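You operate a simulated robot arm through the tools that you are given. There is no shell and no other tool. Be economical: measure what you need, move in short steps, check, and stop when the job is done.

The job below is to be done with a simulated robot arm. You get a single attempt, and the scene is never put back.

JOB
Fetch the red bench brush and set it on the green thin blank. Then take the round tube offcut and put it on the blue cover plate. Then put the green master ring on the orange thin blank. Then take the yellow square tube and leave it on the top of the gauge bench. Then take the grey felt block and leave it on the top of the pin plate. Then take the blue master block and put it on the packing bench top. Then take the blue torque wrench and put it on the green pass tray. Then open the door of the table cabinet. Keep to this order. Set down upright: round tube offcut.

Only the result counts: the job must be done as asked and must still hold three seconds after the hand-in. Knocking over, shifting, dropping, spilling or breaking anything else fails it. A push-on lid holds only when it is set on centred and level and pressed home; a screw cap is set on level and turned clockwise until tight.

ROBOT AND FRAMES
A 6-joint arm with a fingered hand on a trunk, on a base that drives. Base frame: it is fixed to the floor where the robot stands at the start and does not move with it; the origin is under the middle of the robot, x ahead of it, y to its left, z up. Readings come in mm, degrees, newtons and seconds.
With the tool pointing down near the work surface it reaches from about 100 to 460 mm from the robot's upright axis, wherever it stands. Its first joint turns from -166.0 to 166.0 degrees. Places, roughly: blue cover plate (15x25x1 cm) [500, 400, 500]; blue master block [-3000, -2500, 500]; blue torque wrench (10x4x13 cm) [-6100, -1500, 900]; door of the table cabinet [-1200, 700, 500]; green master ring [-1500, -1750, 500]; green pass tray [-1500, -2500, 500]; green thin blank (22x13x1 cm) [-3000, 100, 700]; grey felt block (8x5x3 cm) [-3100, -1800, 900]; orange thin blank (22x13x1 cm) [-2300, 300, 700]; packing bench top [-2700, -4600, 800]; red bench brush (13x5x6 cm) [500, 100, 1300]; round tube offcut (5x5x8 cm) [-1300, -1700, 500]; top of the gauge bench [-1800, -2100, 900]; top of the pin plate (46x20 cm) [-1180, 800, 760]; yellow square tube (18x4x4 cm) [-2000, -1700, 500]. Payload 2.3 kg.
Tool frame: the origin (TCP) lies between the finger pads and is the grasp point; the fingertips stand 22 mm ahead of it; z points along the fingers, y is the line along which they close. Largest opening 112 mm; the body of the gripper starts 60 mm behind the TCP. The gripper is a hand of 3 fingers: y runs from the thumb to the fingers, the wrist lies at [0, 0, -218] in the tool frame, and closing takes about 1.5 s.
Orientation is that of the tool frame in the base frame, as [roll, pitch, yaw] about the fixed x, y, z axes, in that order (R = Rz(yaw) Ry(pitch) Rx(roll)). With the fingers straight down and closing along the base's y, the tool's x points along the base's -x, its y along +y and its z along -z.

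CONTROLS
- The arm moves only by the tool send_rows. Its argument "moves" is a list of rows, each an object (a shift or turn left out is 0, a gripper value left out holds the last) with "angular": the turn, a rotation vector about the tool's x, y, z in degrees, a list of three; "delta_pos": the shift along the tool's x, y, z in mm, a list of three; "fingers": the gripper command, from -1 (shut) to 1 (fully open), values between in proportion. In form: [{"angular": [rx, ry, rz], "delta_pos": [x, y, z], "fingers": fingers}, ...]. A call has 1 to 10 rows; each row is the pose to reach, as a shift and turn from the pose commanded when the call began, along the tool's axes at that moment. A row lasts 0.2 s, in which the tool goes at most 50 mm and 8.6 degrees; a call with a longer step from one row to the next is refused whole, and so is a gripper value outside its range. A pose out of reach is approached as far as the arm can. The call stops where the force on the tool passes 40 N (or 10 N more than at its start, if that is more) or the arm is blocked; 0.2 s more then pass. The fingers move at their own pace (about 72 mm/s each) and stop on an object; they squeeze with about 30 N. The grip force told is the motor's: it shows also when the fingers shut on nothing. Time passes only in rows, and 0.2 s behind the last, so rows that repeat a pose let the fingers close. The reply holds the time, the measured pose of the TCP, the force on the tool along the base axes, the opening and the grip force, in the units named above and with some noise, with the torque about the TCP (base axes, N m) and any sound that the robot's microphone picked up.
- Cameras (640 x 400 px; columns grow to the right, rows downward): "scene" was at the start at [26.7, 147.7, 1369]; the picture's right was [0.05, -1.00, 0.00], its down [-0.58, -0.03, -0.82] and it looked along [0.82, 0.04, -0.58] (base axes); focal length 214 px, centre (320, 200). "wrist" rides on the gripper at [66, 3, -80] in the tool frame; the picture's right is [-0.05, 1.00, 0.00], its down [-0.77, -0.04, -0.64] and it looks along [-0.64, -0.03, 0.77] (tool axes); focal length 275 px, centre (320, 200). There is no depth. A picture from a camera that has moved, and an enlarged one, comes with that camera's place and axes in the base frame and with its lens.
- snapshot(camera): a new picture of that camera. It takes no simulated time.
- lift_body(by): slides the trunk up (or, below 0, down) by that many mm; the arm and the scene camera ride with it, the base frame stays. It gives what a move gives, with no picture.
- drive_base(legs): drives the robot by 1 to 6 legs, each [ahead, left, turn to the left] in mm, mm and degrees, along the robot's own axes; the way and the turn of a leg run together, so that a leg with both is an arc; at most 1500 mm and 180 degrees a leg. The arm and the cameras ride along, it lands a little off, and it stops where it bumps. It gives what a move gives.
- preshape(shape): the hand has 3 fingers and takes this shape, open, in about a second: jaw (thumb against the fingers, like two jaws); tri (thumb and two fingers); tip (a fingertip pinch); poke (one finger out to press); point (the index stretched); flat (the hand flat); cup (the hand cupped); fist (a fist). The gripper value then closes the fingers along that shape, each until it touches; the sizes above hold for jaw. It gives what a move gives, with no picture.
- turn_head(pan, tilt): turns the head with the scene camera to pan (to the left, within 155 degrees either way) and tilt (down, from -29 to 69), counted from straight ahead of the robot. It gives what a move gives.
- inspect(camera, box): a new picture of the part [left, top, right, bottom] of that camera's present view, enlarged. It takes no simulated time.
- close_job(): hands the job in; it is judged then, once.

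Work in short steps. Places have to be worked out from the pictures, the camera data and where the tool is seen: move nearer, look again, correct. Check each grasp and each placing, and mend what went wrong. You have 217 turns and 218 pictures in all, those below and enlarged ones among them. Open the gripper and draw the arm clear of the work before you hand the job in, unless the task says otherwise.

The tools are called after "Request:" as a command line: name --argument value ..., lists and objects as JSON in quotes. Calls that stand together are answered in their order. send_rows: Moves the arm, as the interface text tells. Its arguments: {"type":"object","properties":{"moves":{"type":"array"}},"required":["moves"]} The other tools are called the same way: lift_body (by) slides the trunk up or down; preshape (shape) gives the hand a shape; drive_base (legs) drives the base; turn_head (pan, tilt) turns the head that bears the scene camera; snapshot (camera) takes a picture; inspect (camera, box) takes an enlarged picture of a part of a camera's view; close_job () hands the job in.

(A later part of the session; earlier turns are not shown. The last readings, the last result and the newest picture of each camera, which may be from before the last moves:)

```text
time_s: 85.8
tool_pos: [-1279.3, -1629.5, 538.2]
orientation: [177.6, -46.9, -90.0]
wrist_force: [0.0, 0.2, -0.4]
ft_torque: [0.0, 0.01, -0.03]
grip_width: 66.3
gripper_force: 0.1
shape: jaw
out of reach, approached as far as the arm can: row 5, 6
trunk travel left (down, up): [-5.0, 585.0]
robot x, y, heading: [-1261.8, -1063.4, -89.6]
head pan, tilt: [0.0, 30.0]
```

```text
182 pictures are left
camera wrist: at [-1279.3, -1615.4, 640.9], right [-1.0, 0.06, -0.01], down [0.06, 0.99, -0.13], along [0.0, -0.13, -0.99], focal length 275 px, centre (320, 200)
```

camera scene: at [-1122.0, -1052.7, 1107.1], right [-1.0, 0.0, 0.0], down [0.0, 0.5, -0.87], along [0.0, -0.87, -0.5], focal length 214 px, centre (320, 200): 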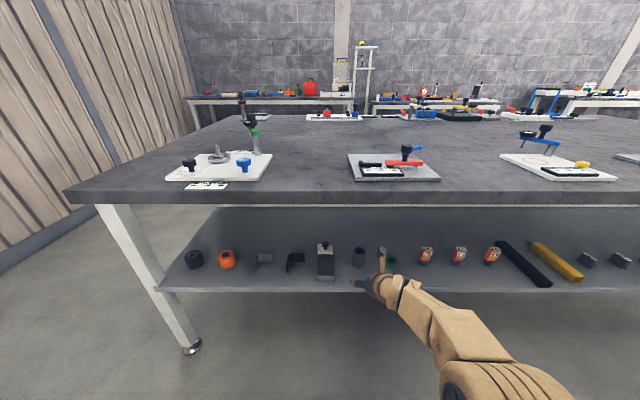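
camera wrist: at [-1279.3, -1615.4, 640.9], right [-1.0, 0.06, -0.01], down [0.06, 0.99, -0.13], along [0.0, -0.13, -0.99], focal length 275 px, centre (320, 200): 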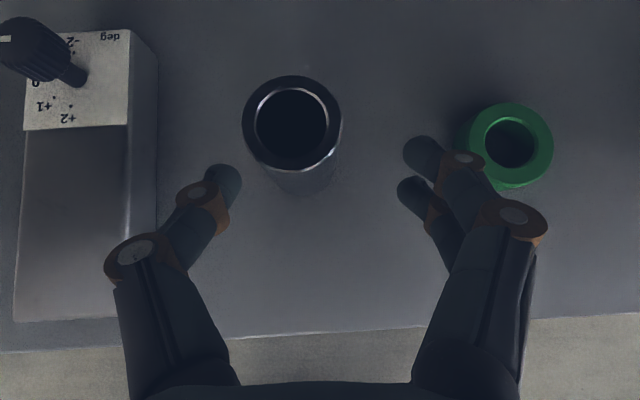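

The arm is at its reach limit here. I back the hand out 60 mm, bring the base 45 mm nearer, then re-enter.

Request:
send_rows --moves '[{"angular": [1, -1, 0], "delta_pos": [-14, -3, -14]}, {"angular": [2.4, -2, 0], "delta_pos": [-26, -8, -34]}, {"angular": [2.4, -2, 0], "delta_pos": [-38, -8, -46]}]'

Request:
drive_base --legs '[[45, 0, 0]]'

Request:
snapshot --camera "wrist"

```text
time_s: 86.6
tool_pos: [-1259.3, -1588.9, 553.1]
orientation: [-176.4, -42.6, -89.8]
wrist_force: [0.5, 0.2, 0.5]
ft_torque: [-0.02, -0.02, -0.01]
grip_width: 66.4
gripper_force: 0.1
shape: jaw
out of reach, approached as far as the arm can: row 1, 2
trunk travel left (down, up): [-5.0, 585.0]
robot x, y, heading: [-1260.3, -1065.1, -90.0]
head pan, tilt: [0.0, 30.0]
```

```text
time_s: 87.5
tool_pos: [-1259.1, -1632.1, 552.6]
orientation: [-176.4, -42.6, -89.8]
wrist_force: [0.0, 0.0, -0.4]
ft_torque: [0.01, 0.02, -0.02]
grip_width: 66.3
gripper_force: 0.0
shape: jaw
trunk travel left (down, up): [-5.0, 585.0]
robot x, y, heading: [-1262.1, -1107.0, -89.9]
head pan, tilt: [0.0, 30.0]
```

```text
181 pictures are left
camera wrist: at [-1266.9, -1627.2, 656.8], right [-1.0, -0.01, -0.08], down [-0.01, 1.0, -0.05], along [0.08, -0.05, -1.0], focal length 275 px, centre (320, 200)
```

wrist: 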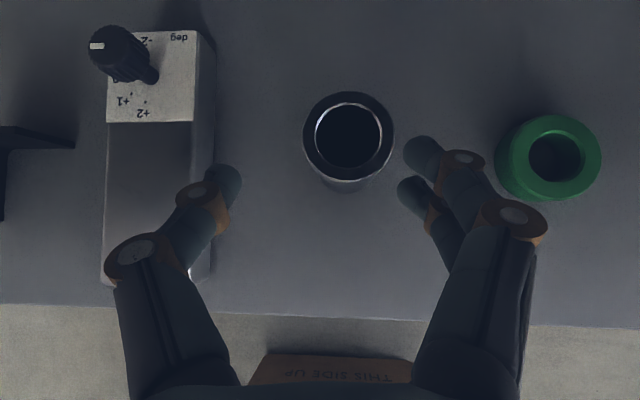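

Nearly there; the hand needs 9 mm toward −x and about 12 mm forward, with small roll and pitch corrections.

Request:
send_rows --moves '[{"angular": [-2, 1, 0], "delta_pos": [0, 9, 0]}, {"angular": [-3.6, 2.4, 0], "delta_pos": [2, 10, 6]}, {"angular": [-3.6, 2.4, 0], "delta_pos": [5, 10, 13]}, {"angular": [-3.6, 2.4, 0], "delta_pos": [5, 10, 13]}]'

Request:
snapshot --camera "wrist"

```text
time_s: 88.5
tool_pos: [-1268.1, -1646.2, 546.2]
orientation: [-179.8, -44.9, -90.0]
wrist_force: [-0.4, -0.1, 0.0]
ft_torque: [0.01, -0.03, 0.01]
grip_width: 66.7
gripper_force: 0.0
shape: jaw
trunk travel left (down, up): [-5.0, 585.0]
robot x, y, heading: [-1262.0, -1108.4, -90.0]
head pan, tilt: [0.0, 30.0]
```

```text
180 pictures are left
camera wrist: at [-1271.1, -1634.7, 649.6], right [-1.0, 0.03, -0.03], down [0.03, 0.99, -0.1], along [0.03, -0.1, -0.99], focal length 275 px, centre (320, 200)
```

wrist: 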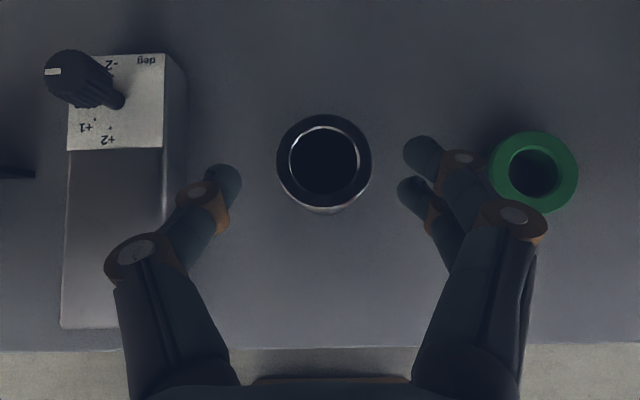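

Tube is centred between the pads. I close and lift 30 mm.

Request:
send_rows --moves '[{"delta_pos": [0, 0, 0], "fingers": -1}, {"delta_pos": [0, 0, 0]}, {"delta_pos": [0, 0, 0]}, {"delta_pos": [0, 0, 0]}, {"delta_pos": [0, 0, 0]}, {"delta_pos": [7, 0, -7]}, {"delta_pos": [14, 0, -14]}, {"delta_pos": [21, 0, -21]}]'

Request:
snapshot --camera "wrist"

```text
time_s: 90.3
tool_pos: [-1268.0, -1645.7, 575.5]
orientation: [-180.0, -44.8, -90.1]
wrist_force: [0.1, -0.7, -3.1]
ft_torque: [0.03, 0.0, -0.02]
grip_width: 13.2
gripper_force: 30.5
shape: jaw
out of reach, approached as far as the arm can: row 6
trunk travel left (down, up): [-5.0, 585.0]
robot x, y, heading: [-1260.3, -1109.5, -89.9]
head pan, tilt: [0.0, 30.0]
```

```text
179 pictures are left
camera wrist: at [-1270.9, -1635.2, 679.3], right [-1.0, 0.03, -0.03], down [0.03, 0.99, -0.09], along [0.03, -0.09, -0.99], focal length 275 px, centre (320, 200)
```

wrist: 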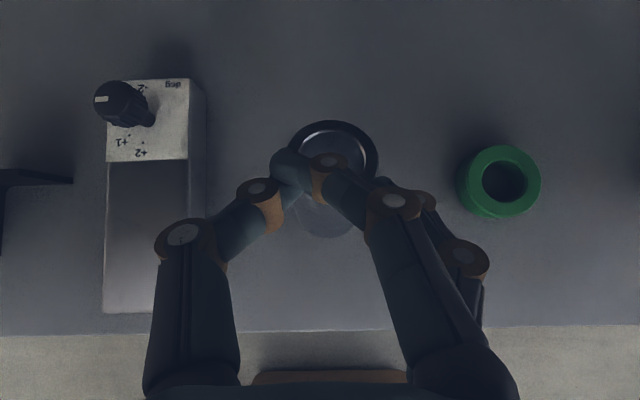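

The grip width of 13 mm is wrong for a 45 mm tube. I look closer before doing anything.

Request:
inspect --camera "wrist" --box '[220, 80, 460, 300]'

Request:
inspect --camera "scene" --box '[280, 220, 440, 320]'

```text
1.82 times, centred on (340, 190) of wrist
camera zoom: at [-1270.9, -1635.2, 679.3], right [-1.0, 0.03, -0.03], down [0.03, 0.99, -0.09], along [0.03, -0.09, -0.99], focal length 500 px, centre (284, 218)
```

zoom: 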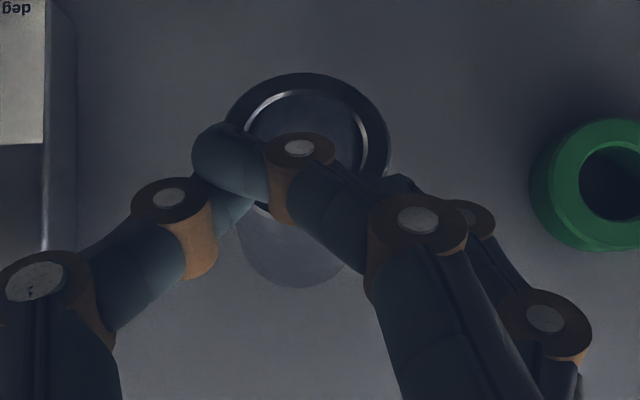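

```text
4.00 times, centred on (360, 270) of scene
camera zoom: at [-1121.9, -1137.4, 1107.1], right [-1.0, 0.0, 0.0], down [0.0, 0.5, -0.87], along [0.0, -0.87, -0.5], focal length 858 px, centre (160, -80)
```

zoom: 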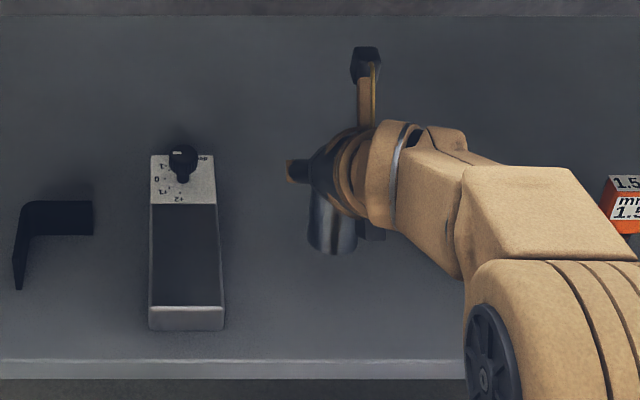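

The tube appears lifted but pinched crookedly near its rim, meaning the shelf is lower (z≈460) than I took it. I lower back to the closing height and release so the tube settles upright.

Request:
send_rows --moves '[{"delta_pos": [-5, 0, 5]}, {"delta_pos": [-10, 0, 10]}, {"delta_pos": [-15, 0, 15]}, {"delta_pos": [-20, 0, 20]}]'

Request:
inspect --camera "wrist" --box '[220, 80, 460, 300]'

Request:
inspect --camera "scene" --box '[280, 220, 440, 320]'

```text
time_s: 91.3
tool_pos: [-1266.1, -1645.2, 552.6]
orientation: [180.0, -45.5, -89.9]
wrist_force: [0.9, 6.5, 22.7]
ft_torque: [-0.11, -0.12, -0.05]
grip_width: 15.0
gripper_force: 29.6
shape: jaw
trunk travel left (down, up): [-5.0, 585.0]
robot x, y, heading: [-1260.1, -1109.9, -90.1]
head pan, tilt: [0.0, 30.0]
```

```text
1.82 times, centred on (340, 190) of wrist
camera zoom: at [-1269.4, -1634.0, 655.1], right [-1.0, 0.03, -0.03], down [0.03, 0.99, -0.1], along [0.03, -0.1, -0.99], focal length 500 px, centre (284, 218)
```

zoom: 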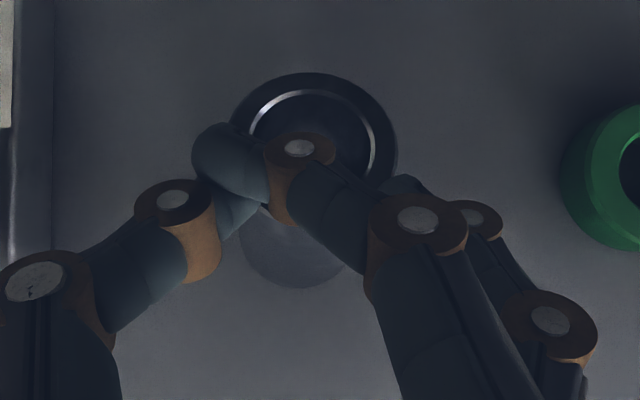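

```text
4.00 times, centred on (360, 270) of scene
camera zoom: at [-1121.7, -1133.3, 1107.8], right [-1.0, 0.0, 0.0], down [0.0, 0.5, -0.87], along [0.0, -0.87, -0.5], focal length 858 px, centre (160, -80)
```

zoom: 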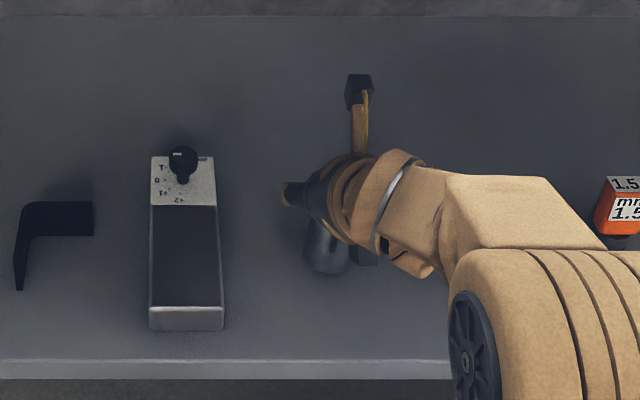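

Tube bottom has touched the shelf (z≈463). I ease off 3 mm and open.

Request:
send_rows --moves '[{"delta_pos": [2, 0, -2]}, {"delta_pos": [2, 0, -2], "fingers": -0.5}, {"delta_pos": [2, 0, -2], "fingers": -0.2}, {"delta_pos": [2, 0, -2], "fingers": 0.18}, {"delta_pos": [2, 0, -2]}, {"delta_pos": [2, 0, -2]}]'

Request:
snapshot --camera "wrist"

Request:
inspect --camera "scene" --box '[280, 220, 440, 320]'

```text
time_s: 92.7
tool_pos: [-1266.9, -1646.4, 551.6]
orientation: [-179.9, -44.9, -89.9]
wrist_force: [0.5, -0.2, -0.1]
ft_torque: [0.01, -0.02, 0.03]
grip_width: 65.7
gripper_force: 0.1
shape: jaw
trunk travel left (down, up): [-5.0, 585.0]
robot x, y, heading: [-1259.5, -1106.8, -89.6]
head pan, tilt: [0.0, 30.0]
```

```text
174 pictures are left
camera wrist: at [-1270.6, -1635.4, 654.0], right [-1.0, 0.03, -0.03], down [0.03, 0.99, -0.09], along [0.03, -0.1, -0.99], focal length 275 px, centre (320, 200)
```

wrist: 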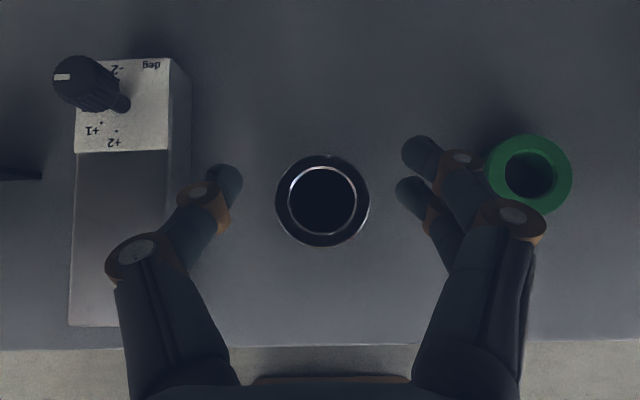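

```text
4.00 times, centred on (360, 270) of scene
camera zoom: at [-1121.9, -1136.8, 1107.1], right [-1.0, 0.0, 0.0], down [0.0, 0.5, -0.87], along [0.0, -0.87, -0.5], focal length 858 px, centre (160, -80)
```

zoom: 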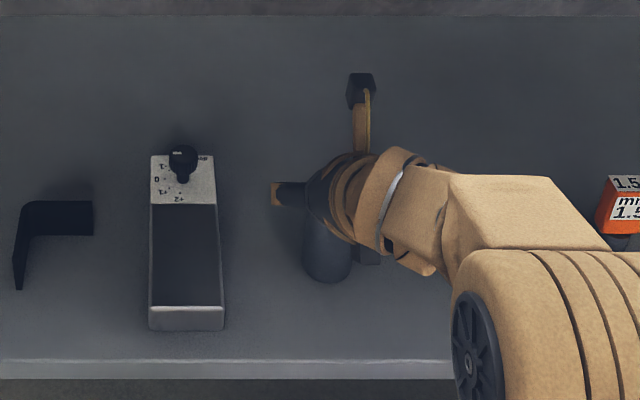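

Tube stands upright again at about (−1268, −1647), top z≈528. I descend 48 mm to straddle it properly.

Request:
send_rows --moves '[{"delta_pos": [-7, 1, 7]}, {"delta_pos": [-14, 1, 14]}, {"delta_pos": [-21, 1, 21]}, {"delta_pos": [-28, 1, 28]}, {"delta_pos": [-34, 1, 34]}]'

Request:
snapshot --camera "wrist"

```text
time_s: 93.9
tool_pos: [-1267.2, -1645.8, 504.9]
orientation: [-180.0, -44.9, -89.7]
wrist_force: [-0.9, -0.5, 0.4]
ft_torque: [0.01, 0.0, 0.03]
grip_width: 65.6
gripper_force: 0.1
shape: jaw
out of reach, approached as far as the arm can: row 1, 2, 3, 4
trunk travel left (down, up): [-5.0, 585.0]
robot x, y, heading: [-1260.4, -1108.8, -89.8]
head pan, tilt: [0.0, 30.0]
```

```text
172 pictures are left
camera wrist: at [-1270.7, -1636.3, 607.8], right [-1.0, 0.03, -0.03], down [0.03, 0.99, -0.09], along [0.03, -0.1, -0.99], focal length 275 px, centre (320, 200)
```

wrist: 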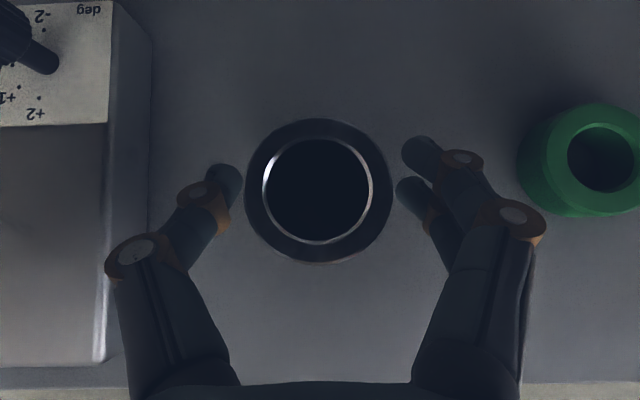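

Now the tube is properly between the fingers. Close.

Request:
send_rows --moves '[{"delta_pos": [0, 0, 0], "fingers": -1}, {"delta_pos": [0, 0, 0]}, {"delta_pos": [0, 0, 0]}, {"delta_pos": [0, 0, 0]}, {"delta_pos": [0, 0, 0]}, {"delta_pos": [0, 0, 0]}]'

Request:
snapshot --camera "wrist"

```text
time_s: 95.3
tool_pos: [-1267.9, -1646.6, 504.3]
orientation: [-179.9, -44.9, -90.0]
wrist_force: [-0.8, -0.3, -0.1]
ft_torque: [0.09, -0.02, 0.04]
grip_width: 31.7
gripper_force: 29.7
shape: jaw
trunk travel left (down, up): [-5.0, 585.0]
robot x, y, heading: [-1262.8, -1107.7, -90.0]
head pan, tilt: [0.0, 30.0]
```

```text
171 pictures are left
camera wrist: at [-1270.9, -1636.4, 608.0], right [-1.0, 0.03, -0.03], down [0.03, 0.99, -0.09], along [0.03, -0.1, -0.99], focal length 275 px, centre (320, 200)
```

wrist: 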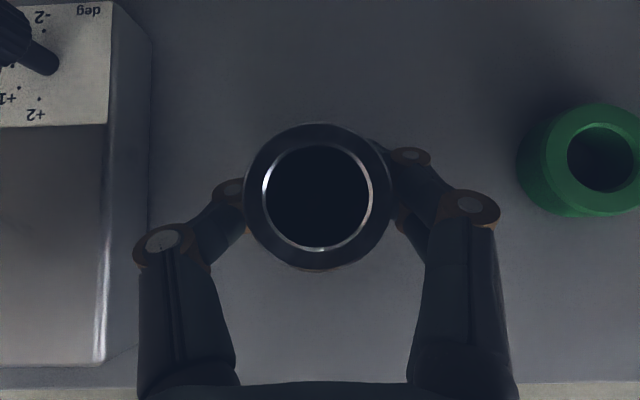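

Firm grip around the tube. I lift about 45 mm.

Request:
send_rows --moves '[{"delta_pos": [6, 0, -6]}, {"delta_pos": [12, 0, -12]}, {"delta_pos": [20, 0, -20]}, {"delta_pos": [27, 0, -27]}, {"delta_pos": [33, 0, -33]}]'

Request:
snapshot --camera "wrist"

Request:
inspect --camera "scene" --box '[280, 220, 440, 320]'

```text
time_s: 96.5
tool_pos: [-1267.3, -1644.1, 542.0]
orientation: [-179.7, -45.1, -90.0]
wrist_force: [-0.2, 0.1, -3.6]
ft_torque: [0.0, -0.02, 0.03]
grip_width: 31.0
gripper_force: 30.0
shape: jaw
out of reach, approached as far as the arm can: row 4, 5
trunk travel left (down, up): [-5.0, 585.0]
robot x, y, heading: [-1266.4, -1111.1, -89.6]
head pan, tilt: [0.0, 30.0]
```

```text
170 pictures are left
camera wrist: at [-1271.4, -1633.3, 645.3], right [-1.0, 0.03, -0.04], down [0.03, 0.99, -0.1], along [0.03, -0.1, -0.99], focal length 275 px, centre (320, 200)
```

wrist: 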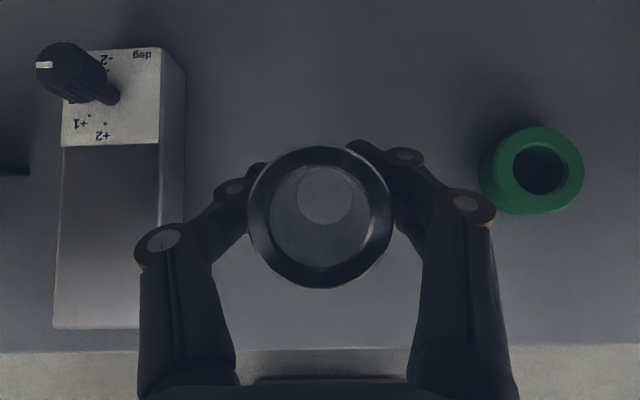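

```text
4.00 times, centred on (360, 270) of scene
camera zoom: at [-1121.9, -1137.4, 1107.1], right [-1.0, 0.0, 0.0], down [0.0, 0.5, -0.87], along [0.0, -0.87, -0.5], focal length 858 px, centre (160, -80)
```

zoom: 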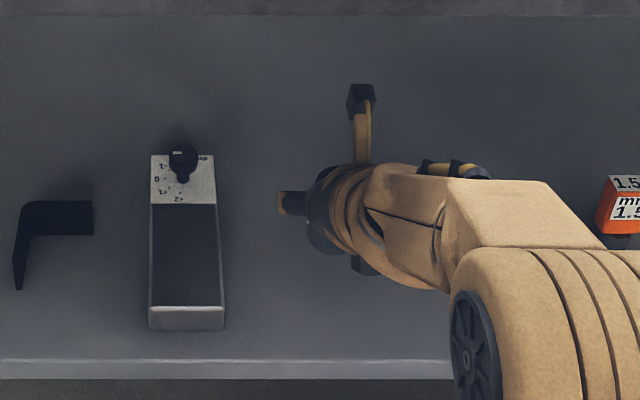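

Tube lifted, leaning a few degrees in the grip, to be corrected at placing. I back out and drive to the rack's blue cover plate.

Request:
drive_base --legs '[[-550, 0, 0], [0, 0, 90], [900, 900, 0]]'

Request:
turn_head --pan 0 --tilt 35

Request:
snapshot --camera "scene"

Request:
snapshot --camera "wrist"

```text
time_s: 109.5
tool_pos: [169.7, 318.0, 541.9]
orientation: [-179.8, -45.2, -1.9]
wrist_force: [-0.2, 0.4, -5.2]
ft_torque: [0.03, 0.01, -0.02]
grip_width: 30.5
gripper_force: 30.4
shape: jaw
trunk travel left (down, up): [-5.0, 585.0]
robot x, y, heading: [-362.7, 341.9, -1.8]
head pan, tilt: [0.0, 30.0]
```

```text
time_s: 110.1
tool_pos: [169.3, 317.9, 540.9]
orientation: [-179.8, -45.1, -1.9]
wrist_force: [-0.4, -0.2, -3.9]
ft_torque: [-0.02, -0.03, 0.03]
grip_width: 30.3
gripper_force: 30.1
shape: jaw
trunk travel left (down, up): [-5.0, 585.0]
robot x, y, heading: [-366.1, 341.6, -2.2]
head pan, tilt: [0.0, 35.0]
```

```text
168 pictures are left
camera scene: at [-332.9, 484.6, 1099.4], right [-0.03, -1.0, 0.0], down [-0.57, 0.02, -0.82], along [0.82, -0.03, -0.57], focal length 214 px, centre (320, 200)
```

scene: 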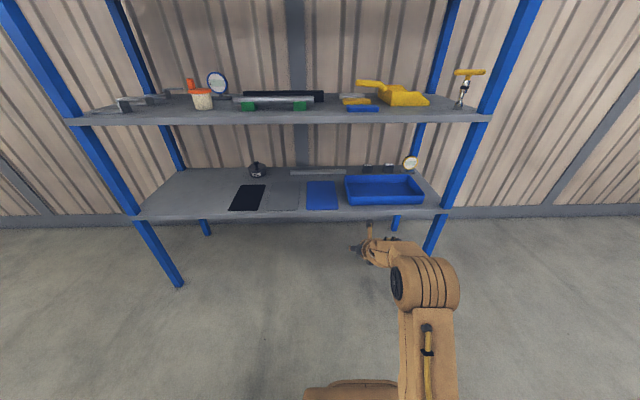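

```text
167 pictures are left
camera wrist: at [159.3, 315.2, 645.1], right [-0.06, -1.0, -0.04], down [-0.99, 0.07, -0.1], along [0.1, 0.03, -0.99], focal length 275 px, centre (320, 200)
```

wrist: 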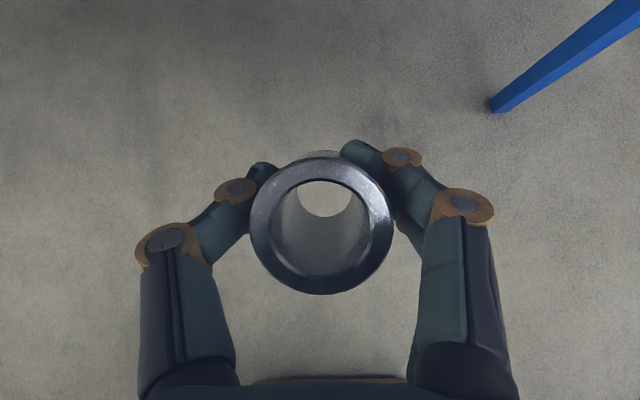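

Blue plate: near edge x≈465, y≈370–520, top z≈500. I raise the trunk 80 mm and drive closer and square.

Request:
lift_body --by 80

Request:
drive_base --legs '[[225, 120, 2.2]]'

Request:
snapshot --camera "scene"

Request:
snapshot --camera "wrist"

```text
time_s: 111.3
tool_pos: [169.0, 316.8, 621.1]
orientation: [-179.8, -45.1, -1.9]
wrist_force: [0.8, -0.1, -4.6]
ft_torque: [-0.01, 0.02, -0.02]
grip_width: 30.5
gripper_force: 30.0
shape: jaw
trunk travel left (down, up): [-85.0, 505.0]
robot x, y, heading: [-366.6, 342.3, -2.0]
head pan, tilt: [0.0, 35.0]
```

```text
time_s: 113.2
tool_pos: [400.5, 455.3, 622.2]
orientation: [-179.8, -45.2, 0.4]
wrist_force: [-0.1, -0.3, -4.5]
ft_torque: [0.03, -0.03, -0.01]
grip_width: 30.5
gripper_force: 29.7
shape: jaw
trunk travel left (down, up): [-85.0, 505.0]
robot x, y, heading: [-132.6, 458.5, 0.5]
head pan, tilt: [0.0, 35.0]
```

```text
166 pictures are left
camera scene: at [-107.6, 601.9, 1179.3], right [0.01, -1.0, 0.0], down [-0.57, 0.0, -0.82], along [0.82, 0.01, -0.57], focal length 214 px, centre (320, 200)
```

scene: 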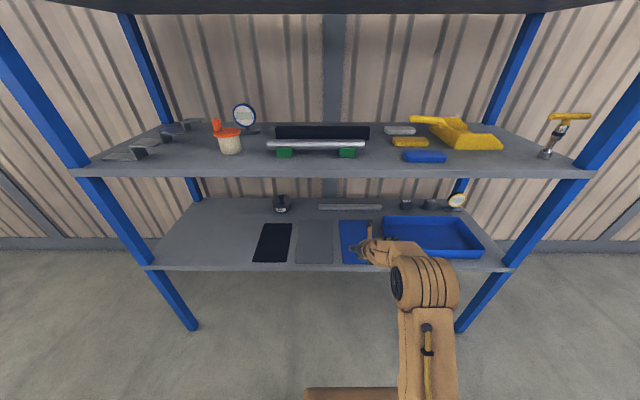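

```text
165 pictures are left
camera wrist: at [391.1, 452.8, 725.2], right [-0.02, -1.0, -0.04], down [-0.99, 0.03, -0.1], along [0.1, 0.03, -0.99], focal length 275 px, centre (320, 200)
```

wrist: 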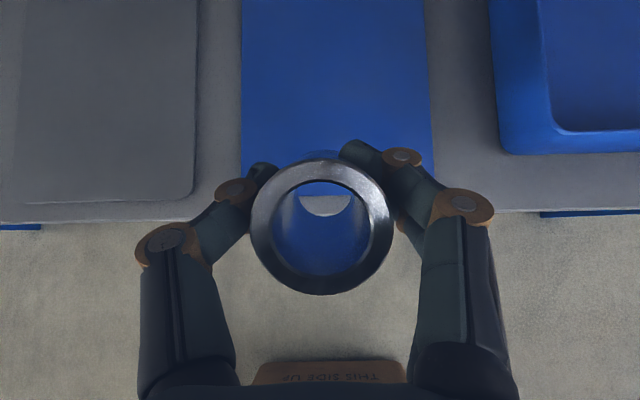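

Plate spans x 413–663, y 371–521. The tube leans about 15° (bottom forward), so I tilt the tool to bring it plumb.

Request:
send_rows --moves '[{"angular": [0, -5, 0], "delta_pos": [0, 0, 0]}, {"angular": [0, -10, 0]}, {"angular": [0, -16, 0]}, {"angular": [0, -16, 0]}]'

Request:
snapshot --camera "wrist"

Request:
inspect --camera "scene" --box '[320, 200, 440, 280]'

```text
time_s: 114.2
tool_pos: [344.8, 461.7, 557.4]
orientation: [-179.9, -33.6, 0.5]
wrist_force: [-0.1, 0.8, -3.9]
ft_torque: [0.03, 0.0, 0.01]
grip_width: 30.2
gripper_force: 29.9
shape: jaw
out of reach, approached as far as the arm can: row 1, 2, 3, 4
trunk travel left (down, up): [-85.0, 505.0]
robot x, y, heading: [-130.1, 456.7, 0.3]
head pan, tilt: [0.0, 35.0]
```

```text
164 pictures are left
camera wrist: at [356.0, 459.3, 661.5], right [-0.03, -1.0, -0.03], down [-0.99, 0.03, 0.1], along [-0.1, 0.03, -0.99], focal length 275 px, centre (320, 200)
```

wrist: 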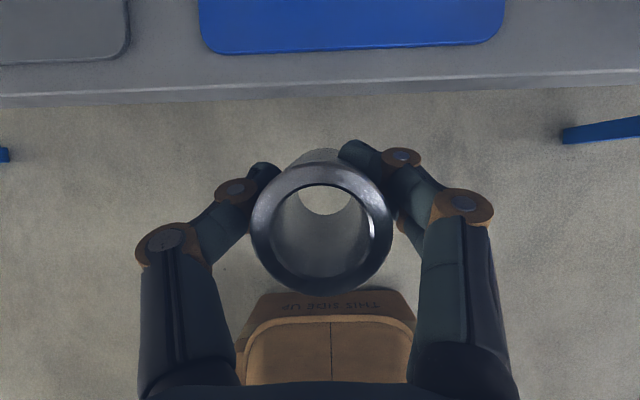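

```text
5.00 times, centred on (380, 240) of scene
camera zoom: at [-107.7, 601.9, 1179.3], right [0.01, -1.0, 0.0], down [-0.57, 0.0, -0.82], along [0.82, 0.01, -0.57], focal length 1072 px, centre (20, 0)
```

zoom: 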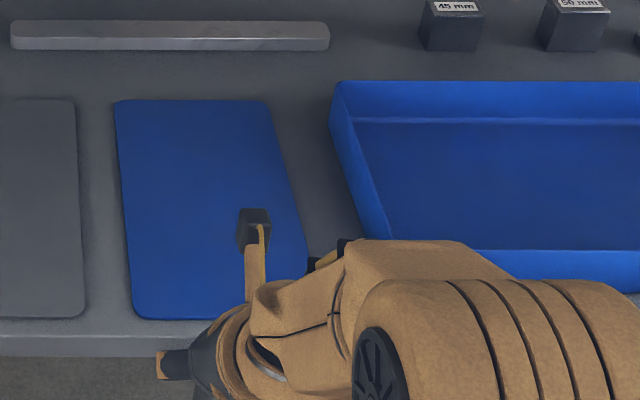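

About 6° lean remains. I raise the trunk 60 mm and drive in 150 mm so the arm works at a better radius.

Request:
lift_body --by 60

Request:
drive_base --legs '[[150, -12, 0]]'

Request:
send_rows --moves '[{"angular": [0, -3, 0]}, {"angular": [0, -6, 0]}, {"angular": [0, -6, 0]}]'

Request:
snapshot --camera "wrist"

```text
time_s: 115.2
tool_pos: [344.7, 462.5, 618.1]
orientation: [-179.9, -33.7, 0.5]
wrist_force: [-0.3, -0.1, -5.1]
ft_torque: [-0.03, -0.03, 0.02]
grip_width: 30.2
gripper_force: 30.2
shape: jaw
trunk travel left (down, up): [-145.0, 445.0]
robot x, y, heading: [-133.4, 455.0, 0.2]
head pan, tilt: [0.0, 35.0]
```

```text
time_s: 116.5
tool_pos: [494.4, 450.0, 620.0]
orientation: [-179.9, -33.5, 0.4]
wrist_force: [-0.1, -0.3, -3.8]
ft_torque: [-0.03, -0.04, -0.02]
grip_width: 30.5
gripper_force: 30.7
shape: jaw
trunk travel left (down, up): [-145.0, 445.0]
robot x, y, heading: [12.3, 450.1, 0.1]
head pan, tilt: [0.0, 35.0]
```

```text
time_s: 117.3
tool_pos: [497.1, 444.9, 619.3]
orientation: [179.1, -33.8, 0.4]
wrist_force: [0.5, 1.2, -4.9]
ft_torque: [0.02, -0.02, -0.01]
grip_width: 30.1
gripper_force: 30.0
shape: jaw
out of reach, approached as far as the arm can: row 1, 2, 3
trunk travel left (down, up): [-145.0, 445.0]
robot x, y, heading: [15.1, 450.2, 0.3]
head pan, tilt: [0.0, 35.0]
```

```text
162 pictures are left
camera wrist: at [506.8, 443.9, 723.1], right [-0.04, -1.0, -0.01], down [-0.99, 0.04, 0.1], along [-0.1, 0.02, -0.99], focal length 275 px, centre (320, 200)
```

wrist: 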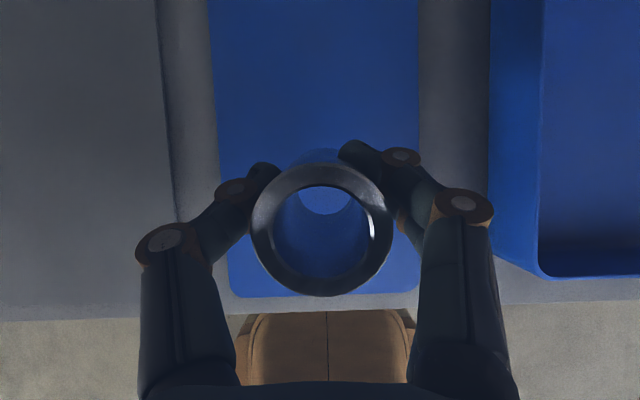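

I retract the arm 55 mm with the last 6° of tilt and lower a little, then drive the same amount forward.

Request:
send_rows --moves '[{"angular": [0, -2, 0], "delta_pos": [-20, 0, 1]}, {"angular": [0, -4, 0], "delta_pos": [-40, 0, 2]}, {"angular": [0.9, -6, 0], "delta_pos": [-55, 0, 0]}, {"angular": [0.9, -6, 0], "delta_pos": [-60, 0, 0]}]'

Request:
drive_base --legs '[[50, 0, 0]]'

Request:
snapshot --camera "wrist"

Request:
snapshot --camera "scene"

```text
time_s: 118.3
tool_pos: [452.7, 449.1, 591.7]
orientation: [-179.2, -27.6, 0.2]
wrist_force: [0.3, -0.7, -4.3]
ft_torque: [0.0, -0.02, 0.0]
grip_width: 30.2
gripper_force: 30.3
shape: jaw
out of reach, approached as far as the arm can: row 2, 3, 4
trunk travel left (down, up): [-145.0, 445.0]
robot x, y, heading: [16.0, 449.8, 0.3]
head pan, tilt: [0.0, 35.0]
```

```text
time_s: 119.3
tool_pos: [503.4, 448.0, 590.6]
orientation: [-179.2, -27.6, 0.1]
wrist_force: [0.7, 1.0, -4.7]
ft_torque: [0.01, -0.03, -0.01]
grip_width: 30.2
gripper_force: 29.8
shape: jaw
trunk travel left (down, up): [-145.0, 445.0]
robot x, y, heading: [67.9, 442.2, -0.4]
head pan, tilt: [0.0, 35.0]
```

```text
161 pictures are left
camera wrist: at [524.7, 444.5, 692.4], right [-0.03, -1.0, -0.03], down [-0.98, 0.03, 0.21], along [-0.2, 0.04, -0.98], focal length 275 px, centre (320, 200)
```

wrist: 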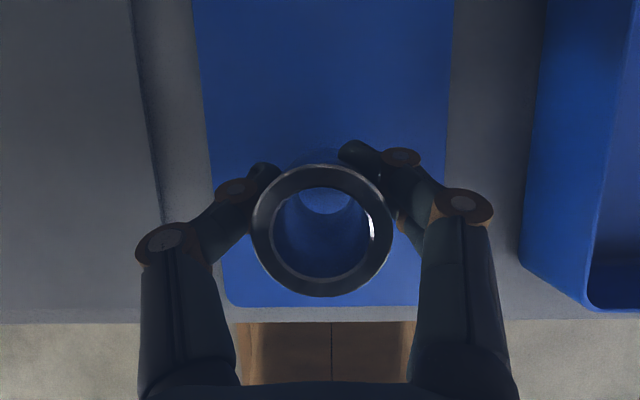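

```text
160 pictures are left
camera scene: at [92.7, 591.0, 1239.3], right [0.0, -1.0, 0.0], down [-0.57, 0.0, -0.82], along [0.82, 0.0, -0.57], focal length 214 px, centre (320, 200)
```

scene: 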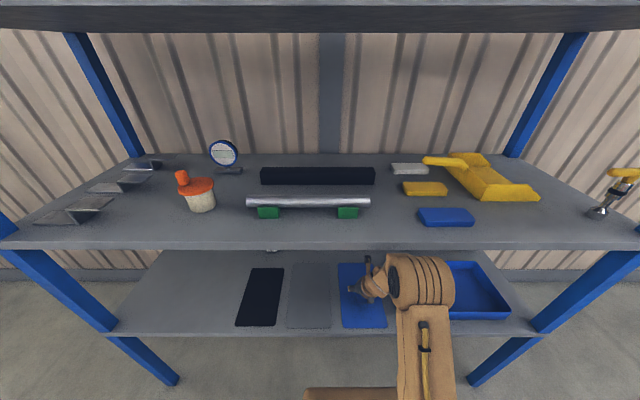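

Tube is nearly plumb over the plate at (503, 448). I lower the trunk 28 mm, then the arm gently until contact.

Request:
lift_body --by -28

Request:
send_rows --moves '[{"delta_pos": [-1.4, 0, 2.7]}, {"delta_pos": [-2.8, 0, 5.3]}, {"delta_pos": [-4.2, 0, 8]}, {"delta_pos": [-5.6, 0, 10.6]}]'

Request:
snapshot --camera "wrist"

```text
time_s: 120.2
tool_pos: [505.0, 449.2, 568.3]
orientation: [-179.2, -28.4, 0.2]
wrist_force: [-4.8, 0.3, 21.9]
ft_torque: [-0.05, 0.02, 0.01]
grip_width: 32.3
gripper_force: 30.5
shape: jaw
trunk travel left (down, up): [-118.0, 472.0]
robot x, y, heading: [61.7, 444.4, 0.1]
head pan, tilt: [0.0, 35.0]
stopped: the force on the tool passed its limit at 41 N (the readings are from after the stop); the commanded pose is now the measured one
```

```text
time_s: 120.7
tool_pos: [505.2, 449.1, 567.0]
orientation: [-179.2, -29.0, 0.4]
wrist_force: [-9.9, -0.5, 29.7]
ft_torque: [-0.06, 0.03, -0.01]
grip_width: 32.6
gripper_force: 30.6
shape: jaw
trunk travel left (down, up): [-118.0, 472.0]
robot x, y, heading: [64.2, 444.7, 0.1]
head pan, tilt: [0.0, 35.0]
stopped in row 2: the force on the tool passed its limit at 43 N (the readings are from after the stop); the commanded pose is now the measured one
```

```text
159 pictures are left
camera wrist: at [524.2, 445.3, 669.3], right [-0.03, -1.0, -0.04], down [-0.98, 0.02, 0.18], along [-0.18, 0.04, -0.98], focal length 275 px, centre (320, 200)
```

wrist: 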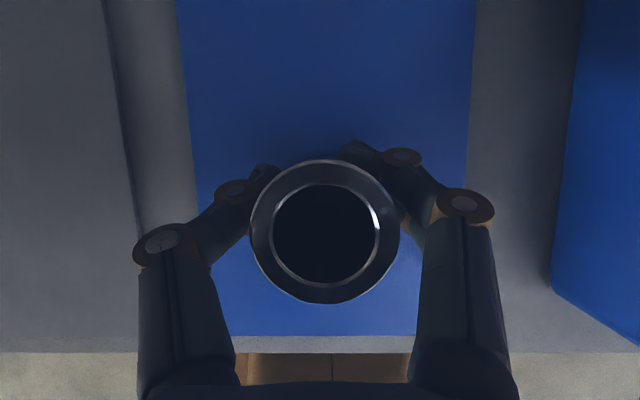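

Contact with the plate. I ease up slightly and open the fingers to about 85 mm.

Request:
send_rows --moves '[{"delta_pos": [1.2, 0, -2.3]}, {"delta_pos": [1.2, 0, -2.3], "fingers": -0.3}, {"delta_pos": [1.2, 0, -2.3], "fingers": 0}, {"delta_pos": [1.2, 0, -2.3], "fingers": 0.5}, {"delta_pos": [1.2, 0, -2.3]}, {"delta_pos": [1.2, 0, -2.3]}]'

Request:
snapshot --camera "wrist"

```text
time_s: 122.0
tool_pos: [506.0, 449.3, 567.3]
orientation: [-179.2, -28.5, 0.3]
wrist_force: [0.3, 1.3, 0.1]
ft_torque: [0.0, 0.01, 0.01]
grip_width: 83.6
gripper_force: 0.0
shape: jaw
trunk travel left (down, up): [-118.0, 472.0]
robot x, y, heading: [63.8, 448.7, 0.2]
head pan, tilt: [0.0, 35.0]
```

```text
158 pictures are left
camera wrist: at [525.6, 445.1, 668.6], right [-0.03, -1.0, -0.04], down [-0.98, 0.02, 0.19], along [-0.19, 0.04, -0.98], focal length 275 px, centre (320, 200)
```

wrist: 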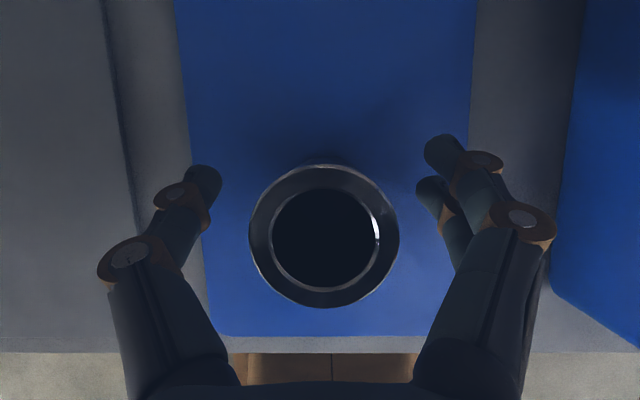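

Released. I raise 60 mm and check that the tube stands.

Request:
send_rows --moves '[{"delta_pos": [0, 0, -20]}, {"delta_pos": [0, 0, -40]}, {"delta_pos": [0, 0, -65]}, {"delta_pos": [0, 0, -90]}]'

Request:
snapshot --camera "wrist"

```text
time_s: 123.0
tool_pos: [464.1, 437.8, 623.6]
orientation: [177.6, -30.5, 0.3]
wrist_force: [-0.1, 0.5, -0.3]
ft_torque: [0.02, -0.01, 0.02]
grip_width: 83.5
gripper_force: 0.1
shape: jaw
out of reach, approached as far as the arm can: row 1, 2, 3, 4
trunk travel left (down, up): [-118.0, 472.0]
robot x, y, heading: [65.3, 446.5, 0.3]
head pan, tilt: [0.0, 35.0]
```

```text
157 pictures are left
camera wrist: at [481.6, 438.5, 725.9], right [-0.06, -1.0, 0.01], down [-0.99, 0.06, 0.16], along [-0.16, 0.0, -0.99], focal length 275 px, centre (320, 200)
```

wrist: 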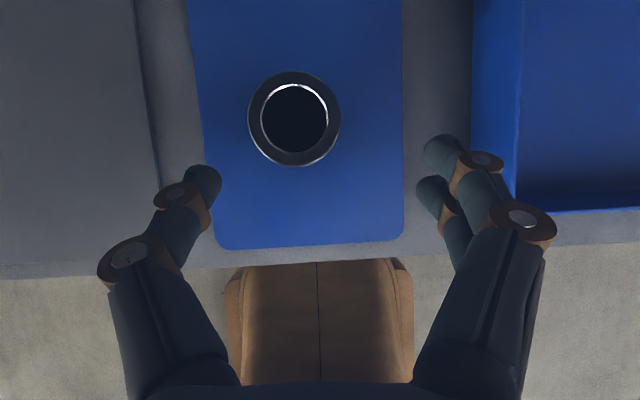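

The tube stands upright on the blue plate. Next the green master ring, near (−1396, −1663): I return to the bench.

Request:
drive_base --legs '[[-600, 0, 0], [0, 0, -90], [1350, 850, 0]]'

Request:
snapshot --camera "scene"

```text
refused: leg 3 is longer than a leg can be; nothing moved
```

```text
156 pictures are left
camera scene: at [92.0, 591.0, 1212.0], right [0.0, -1.0, 0.0], down [-0.57, 0.0, -0.82], along [0.82, 0.0, -0.57], focal length 214 px, centre (320, 200)
```

scene: 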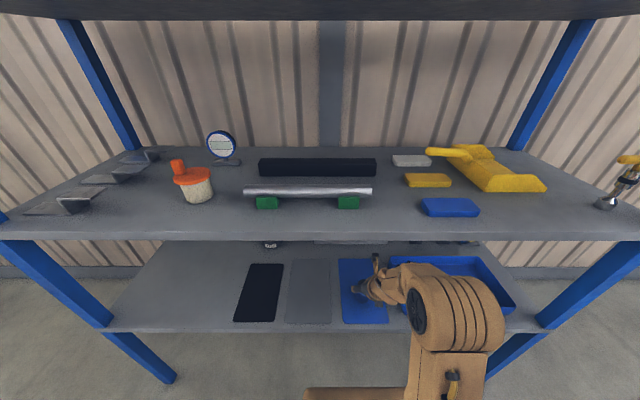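

The leg was too long (and the lateral sign wrong); I split it and correct it.

Request:
drive_base --legs '[[-600, 0, 0], [0, 0, -90], [700, -430, 0], [650, -430, 0]]'

Request:
lift_body --by -113

Request:
snapshot --camera "scene"

Request:
snapshot --camera "wrist"

```text
time_s: 138.0
tool_pos: [-1361.8, -1320.3, 622.9]
orientation: [177.6, -30.5, -88.5]
wrist_force: [0.3, -0.3, -0.1]
ft_torque: [0.01, 0.04, 0.01]
grip_width: 83.8
gripper_force: 0.1
shape: jaw
trunk travel left (down, up): [-118.0, 472.0]
robot x, y, heading: [-1363.7, -922.6, -88.5]
head pan, tilt: [0.0, 35.0]
```

```text
time_s: 139.4
tool_pos: [-1361.6, -1321.0, 508.7]
orientation: [177.5, -30.5, -88.4]
wrist_force: [0.6, -0.6, 0.2]
ft_torque: [0.0, 0.0, 0.02]
grip_width: 83.8
gripper_force: 0.1
shape: jaw
trunk travel left (down, up): [-5.0, 585.0]
robot x, y, heading: [-1361.9, -919.4, -88.2]
head pan, tilt: [0.0, 35.0]
```

```text
155 pictures are left
camera scene: at [-1220.2, -942.3, 1099.1], right [-1.0, -0.03, 0.0], down [-0.02, 0.57, -0.82], along [0.02, -0.82, -0.57], focal length 214 px, centre (320, 200)
```

scene: 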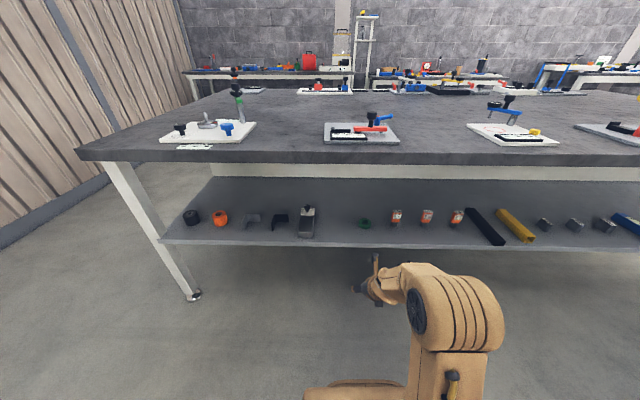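

```text
154 pictures are left
camera wrist: at [-1360.3, -1336.3, 612.8], right [-1.0, 0.04, 0.01], down [0.04, 0.99, 0.16], along [-0.01, 0.16, -0.99], focal length 275 px, centre (320, 200)
```

wrist: 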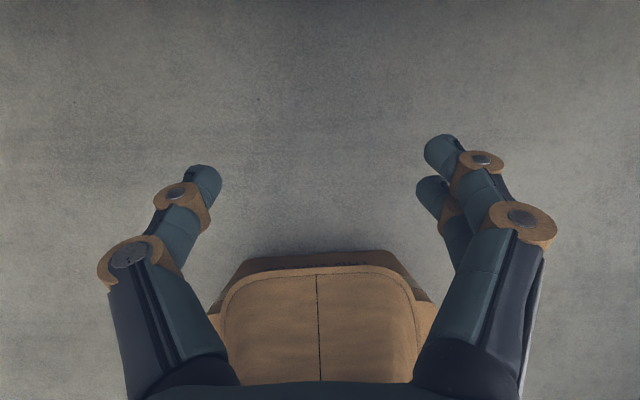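

Ring confirmed at about (−1398, −1668). I set the tool to 45°, extend 100 mm, and align laterally with the base.

Request:
send_rows --moves '[{"angular": [0.8, 5, 0], "delta_pos": [32, 0, 11]}, {"angular": [1.6, 10, 0], "delta_pos": [64, 0, 22]}, {"angular": [2.5, 14.5, 0], "delta_pos": [96, 0, 34]}, {"angular": [2.5, 14.5, 0], "delta_pos": [96, 0, 34]}]'

Request:
drive_base --legs '[[150, -32, -1.7]]'

Request:
snapshot --camera "wrist"

```text
time_s: 140.4
tool_pos: [-1360.8, -1419.1, 527.7]
orientation: [179.6, -45.0, -87.9]
wrist_force: [0.7, -0.1, 0.1]
ft_torque: [0.01, 0.0, -0.01]
grip_width: 83.6
gripper_force: 0.0
shape: jaw
out of reach, approached as far as the arm can: row 1, 2
trunk travel left (down, up): [-5.0, 585.0]
robot x, y, heading: [-1359.2, -918.4, -88.6]
head pan, tilt: [0.0, 35.0]
```

```text
time_s: 141.8
tool_pos: [-1403.4, -1568.7, 527.4]
orientation: [179.8, -44.9, -89.6]
wrist_force: [0.0, 0.3, -0.1]
ft_torque: [0.0, -0.02, 0.02]
grip_width: 83.9
gripper_force: 0.1
shape: jaw
trunk travel left (down, up): [-5.0, 585.0]
robot x, y, heading: [-1389.5, -1071.4, -89.8]
head pan, tilt: [0.0, 35.0]
```

```text
153 pictures are left
camera wrist: at [-1406.4, -1558.7, 631.0], right [-1.0, 0.03, -0.03], down [0.03, 0.99, -0.09], along [0.03, -0.1, -1.0], focal length 275 px, centre (320, 200)
```

wrist: 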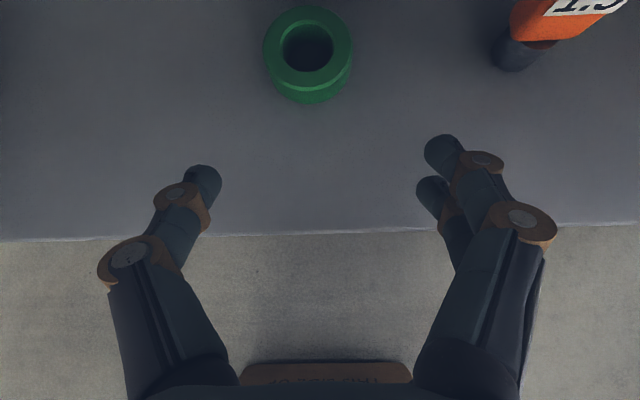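

Ring centre ≈(−1397, −1660), about 50 mm across. I bring the base 75 mm nearer with fingers above the ring.

Request:
drive_base --legs '[[75, 0, 0]]'

Request:
snapshot --camera "wrist"

```text
time_s: 142.9
tool_pos: [-1402.1, -1645.0, 528.0]
orientation: [179.8, -45.0, -89.6]
wrist_force: [-0.4, 0.1, 0.1]
ft_torque: [-0.01, -0.04, -0.01]
grip_width: 83.9
gripper_force: 0.1
shape: jaw
trunk travel left (down, up): [-5.0, 585.0]
robot x, y, heading: [-1391.4, -1147.9, -90.2]
head pan, tilt: [0.0, 35.0]
```

```text
152 pictures are left
camera wrist: at [-1405.5, -1634.5, 631.0], right [-1.0, 0.03, -0.03], down [0.03, 1.0, -0.09], along [0.03, -0.1, -1.0], focal length 275 px, centre (320, 200)
```

wrist: 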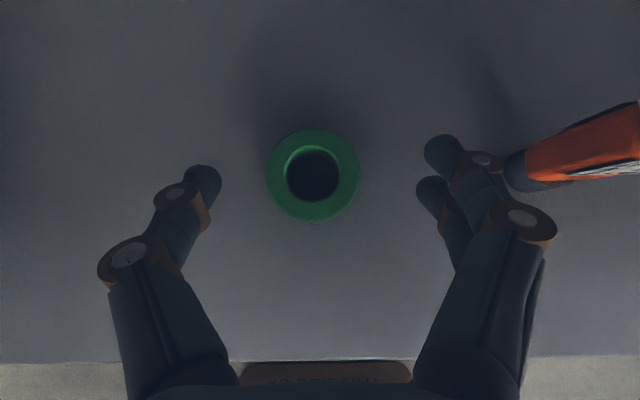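

Aligned. I lower 40 mm around the ring.

Request:
send_rows --moves '[{"delta_pos": [-3, -3, 13]}, {"delta_pos": [-10, -3, 20]}, {"delta_pos": [-17, -3, 27]}, {"delta_pos": [-23, -3, 33]}]'

Request:
snapshot --camera "wrist"

```text
time_s: 143.9
tool_pos: [-1399.1, -1652.4, 488.6]
orientation: [179.8, -45.0, -89.5]
wrist_force: [-0.2, -0.1, -0.1]
ft_torque: [0.0, 0.0, 0.0]
grip_width: 83.8
gripper_force: 0.0
shape: jaw
trunk travel left (down, up): [-5.0, 585.0]
robot x, y, heading: [-1391.3, -1145.7, -90.2]
head pan, tilt: [0.0, 35.0]
```

```text
151 pictures are left
camera wrist: at [-1402.3, -1641.3, 591.0], right [-1.0, 0.03, -0.03], down [0.03, 1.0, -0.09], along [0.03, -0.1, -1.0], focal length 275 px, centre (320, 200)
```

wrist: 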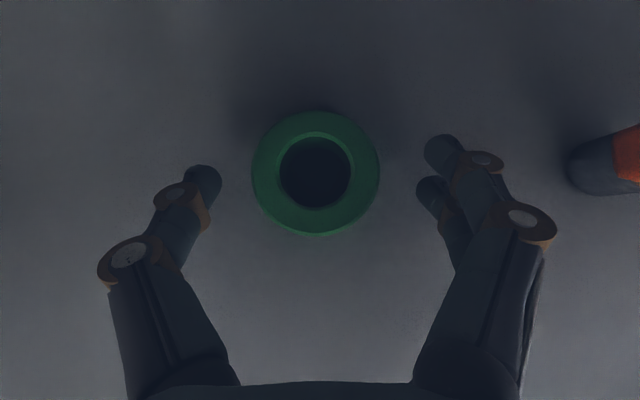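

Ring top at z≈484; I lower 6 mm more, then close.

Request:
send_rows --moves '[{"delta_pos": [-1.5, 1, 7]}, {"delta_pos": [-1.5, 1, 7], "fingers": -1}, {"delta_pos": [-1.5, 1, 7]}, {"delta_pos": [-1.5, 1, 7]}, {"delta_pos": [-1.5, 1, 7]}, {"delta_pos": [-1.5, 1, 7]}]'

Request:
snapshot --camera "wrist"

```text
time_s: 145.3
tool_pos: [-1401.8, -1655.5, 484.8]
orientation: [179.8, -45.3, -89.5]
wrist_force: [-7.7, -5.4, 28.2]
ft_torque: [-0.29, 1.32, 0.19]
grip_width: 46.8
gripper_force: 30.3
shape: jaw
trunk travel left (down, up): [-5.0, 585.0]
robot x, y, heading: [-1390.5, -1145.9, -90.1]
head pan, tilt: [0.0, 35.0]
```

```text
150 pictures are left
camera wrist: at [-1404.0, -1644.3, 587.5], right [-1.0, 0.03, -0.03], down [0.03, 0.99, -0.1], along [0.03, -0.1, -0.99], focal length 275 px, centre (320, 200)
```

wrist: 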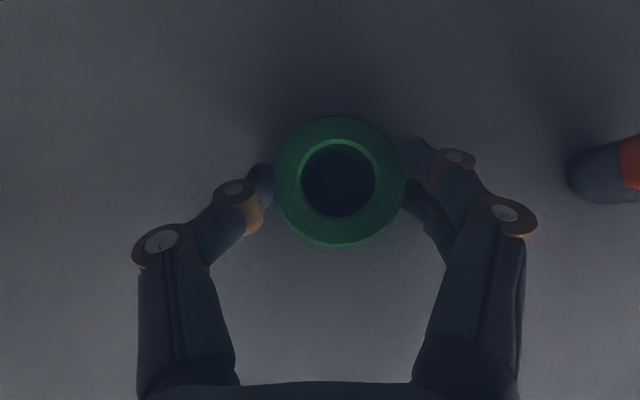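

Ring gripped (47 mm). I lift it.

Request:
send_rows --moves '[{"delta_pos": [4, 0, -4]}, {"delta_pos": [10, 0, -10]}, {"delta_pos": [20, 0, -20]}, {"delta_pos": [30, 0, -30]}, {"delta_pos": [40, 0, -40]}]'

Request:
snapshot --camera "wrist"

```text
time_s: 146.5
tool_pos: [-1402.8, -1655.1, 539.3]
orientation: [179.8, -44.9, -89.5]
wrist_force: [0.5, -0.5, -1.9]
ft_torque: [0.0, -0.03, -0.04]
grip_width: 46.3
gripper_force: 30.2
shape: jaw
trunk travel left (down, up): [-5.0, 585.0]
robot x, y, heading: [-1390.8, -1151.5, -89.9]
head pan, tilt: [0.0, 35.0]
```

```text
149 pictures are left
camera wrist: at [-1405.0, -1645.1, 642.9], right [-1.0, 0.03, -0.03], down [0.03, 1.0, -0.09], along [0.03, -0.09, -1.0], focal length 275 px, centre (320, 200)
```

wrist: 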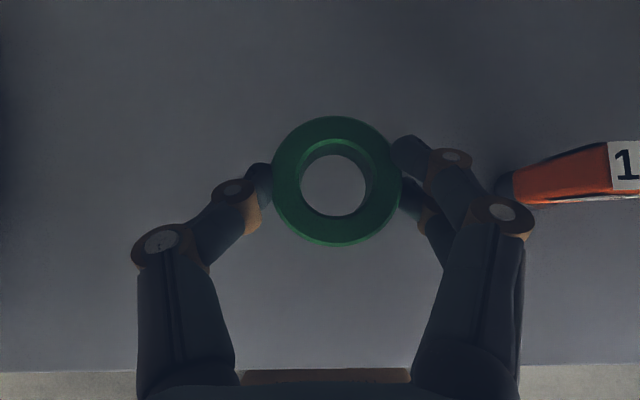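

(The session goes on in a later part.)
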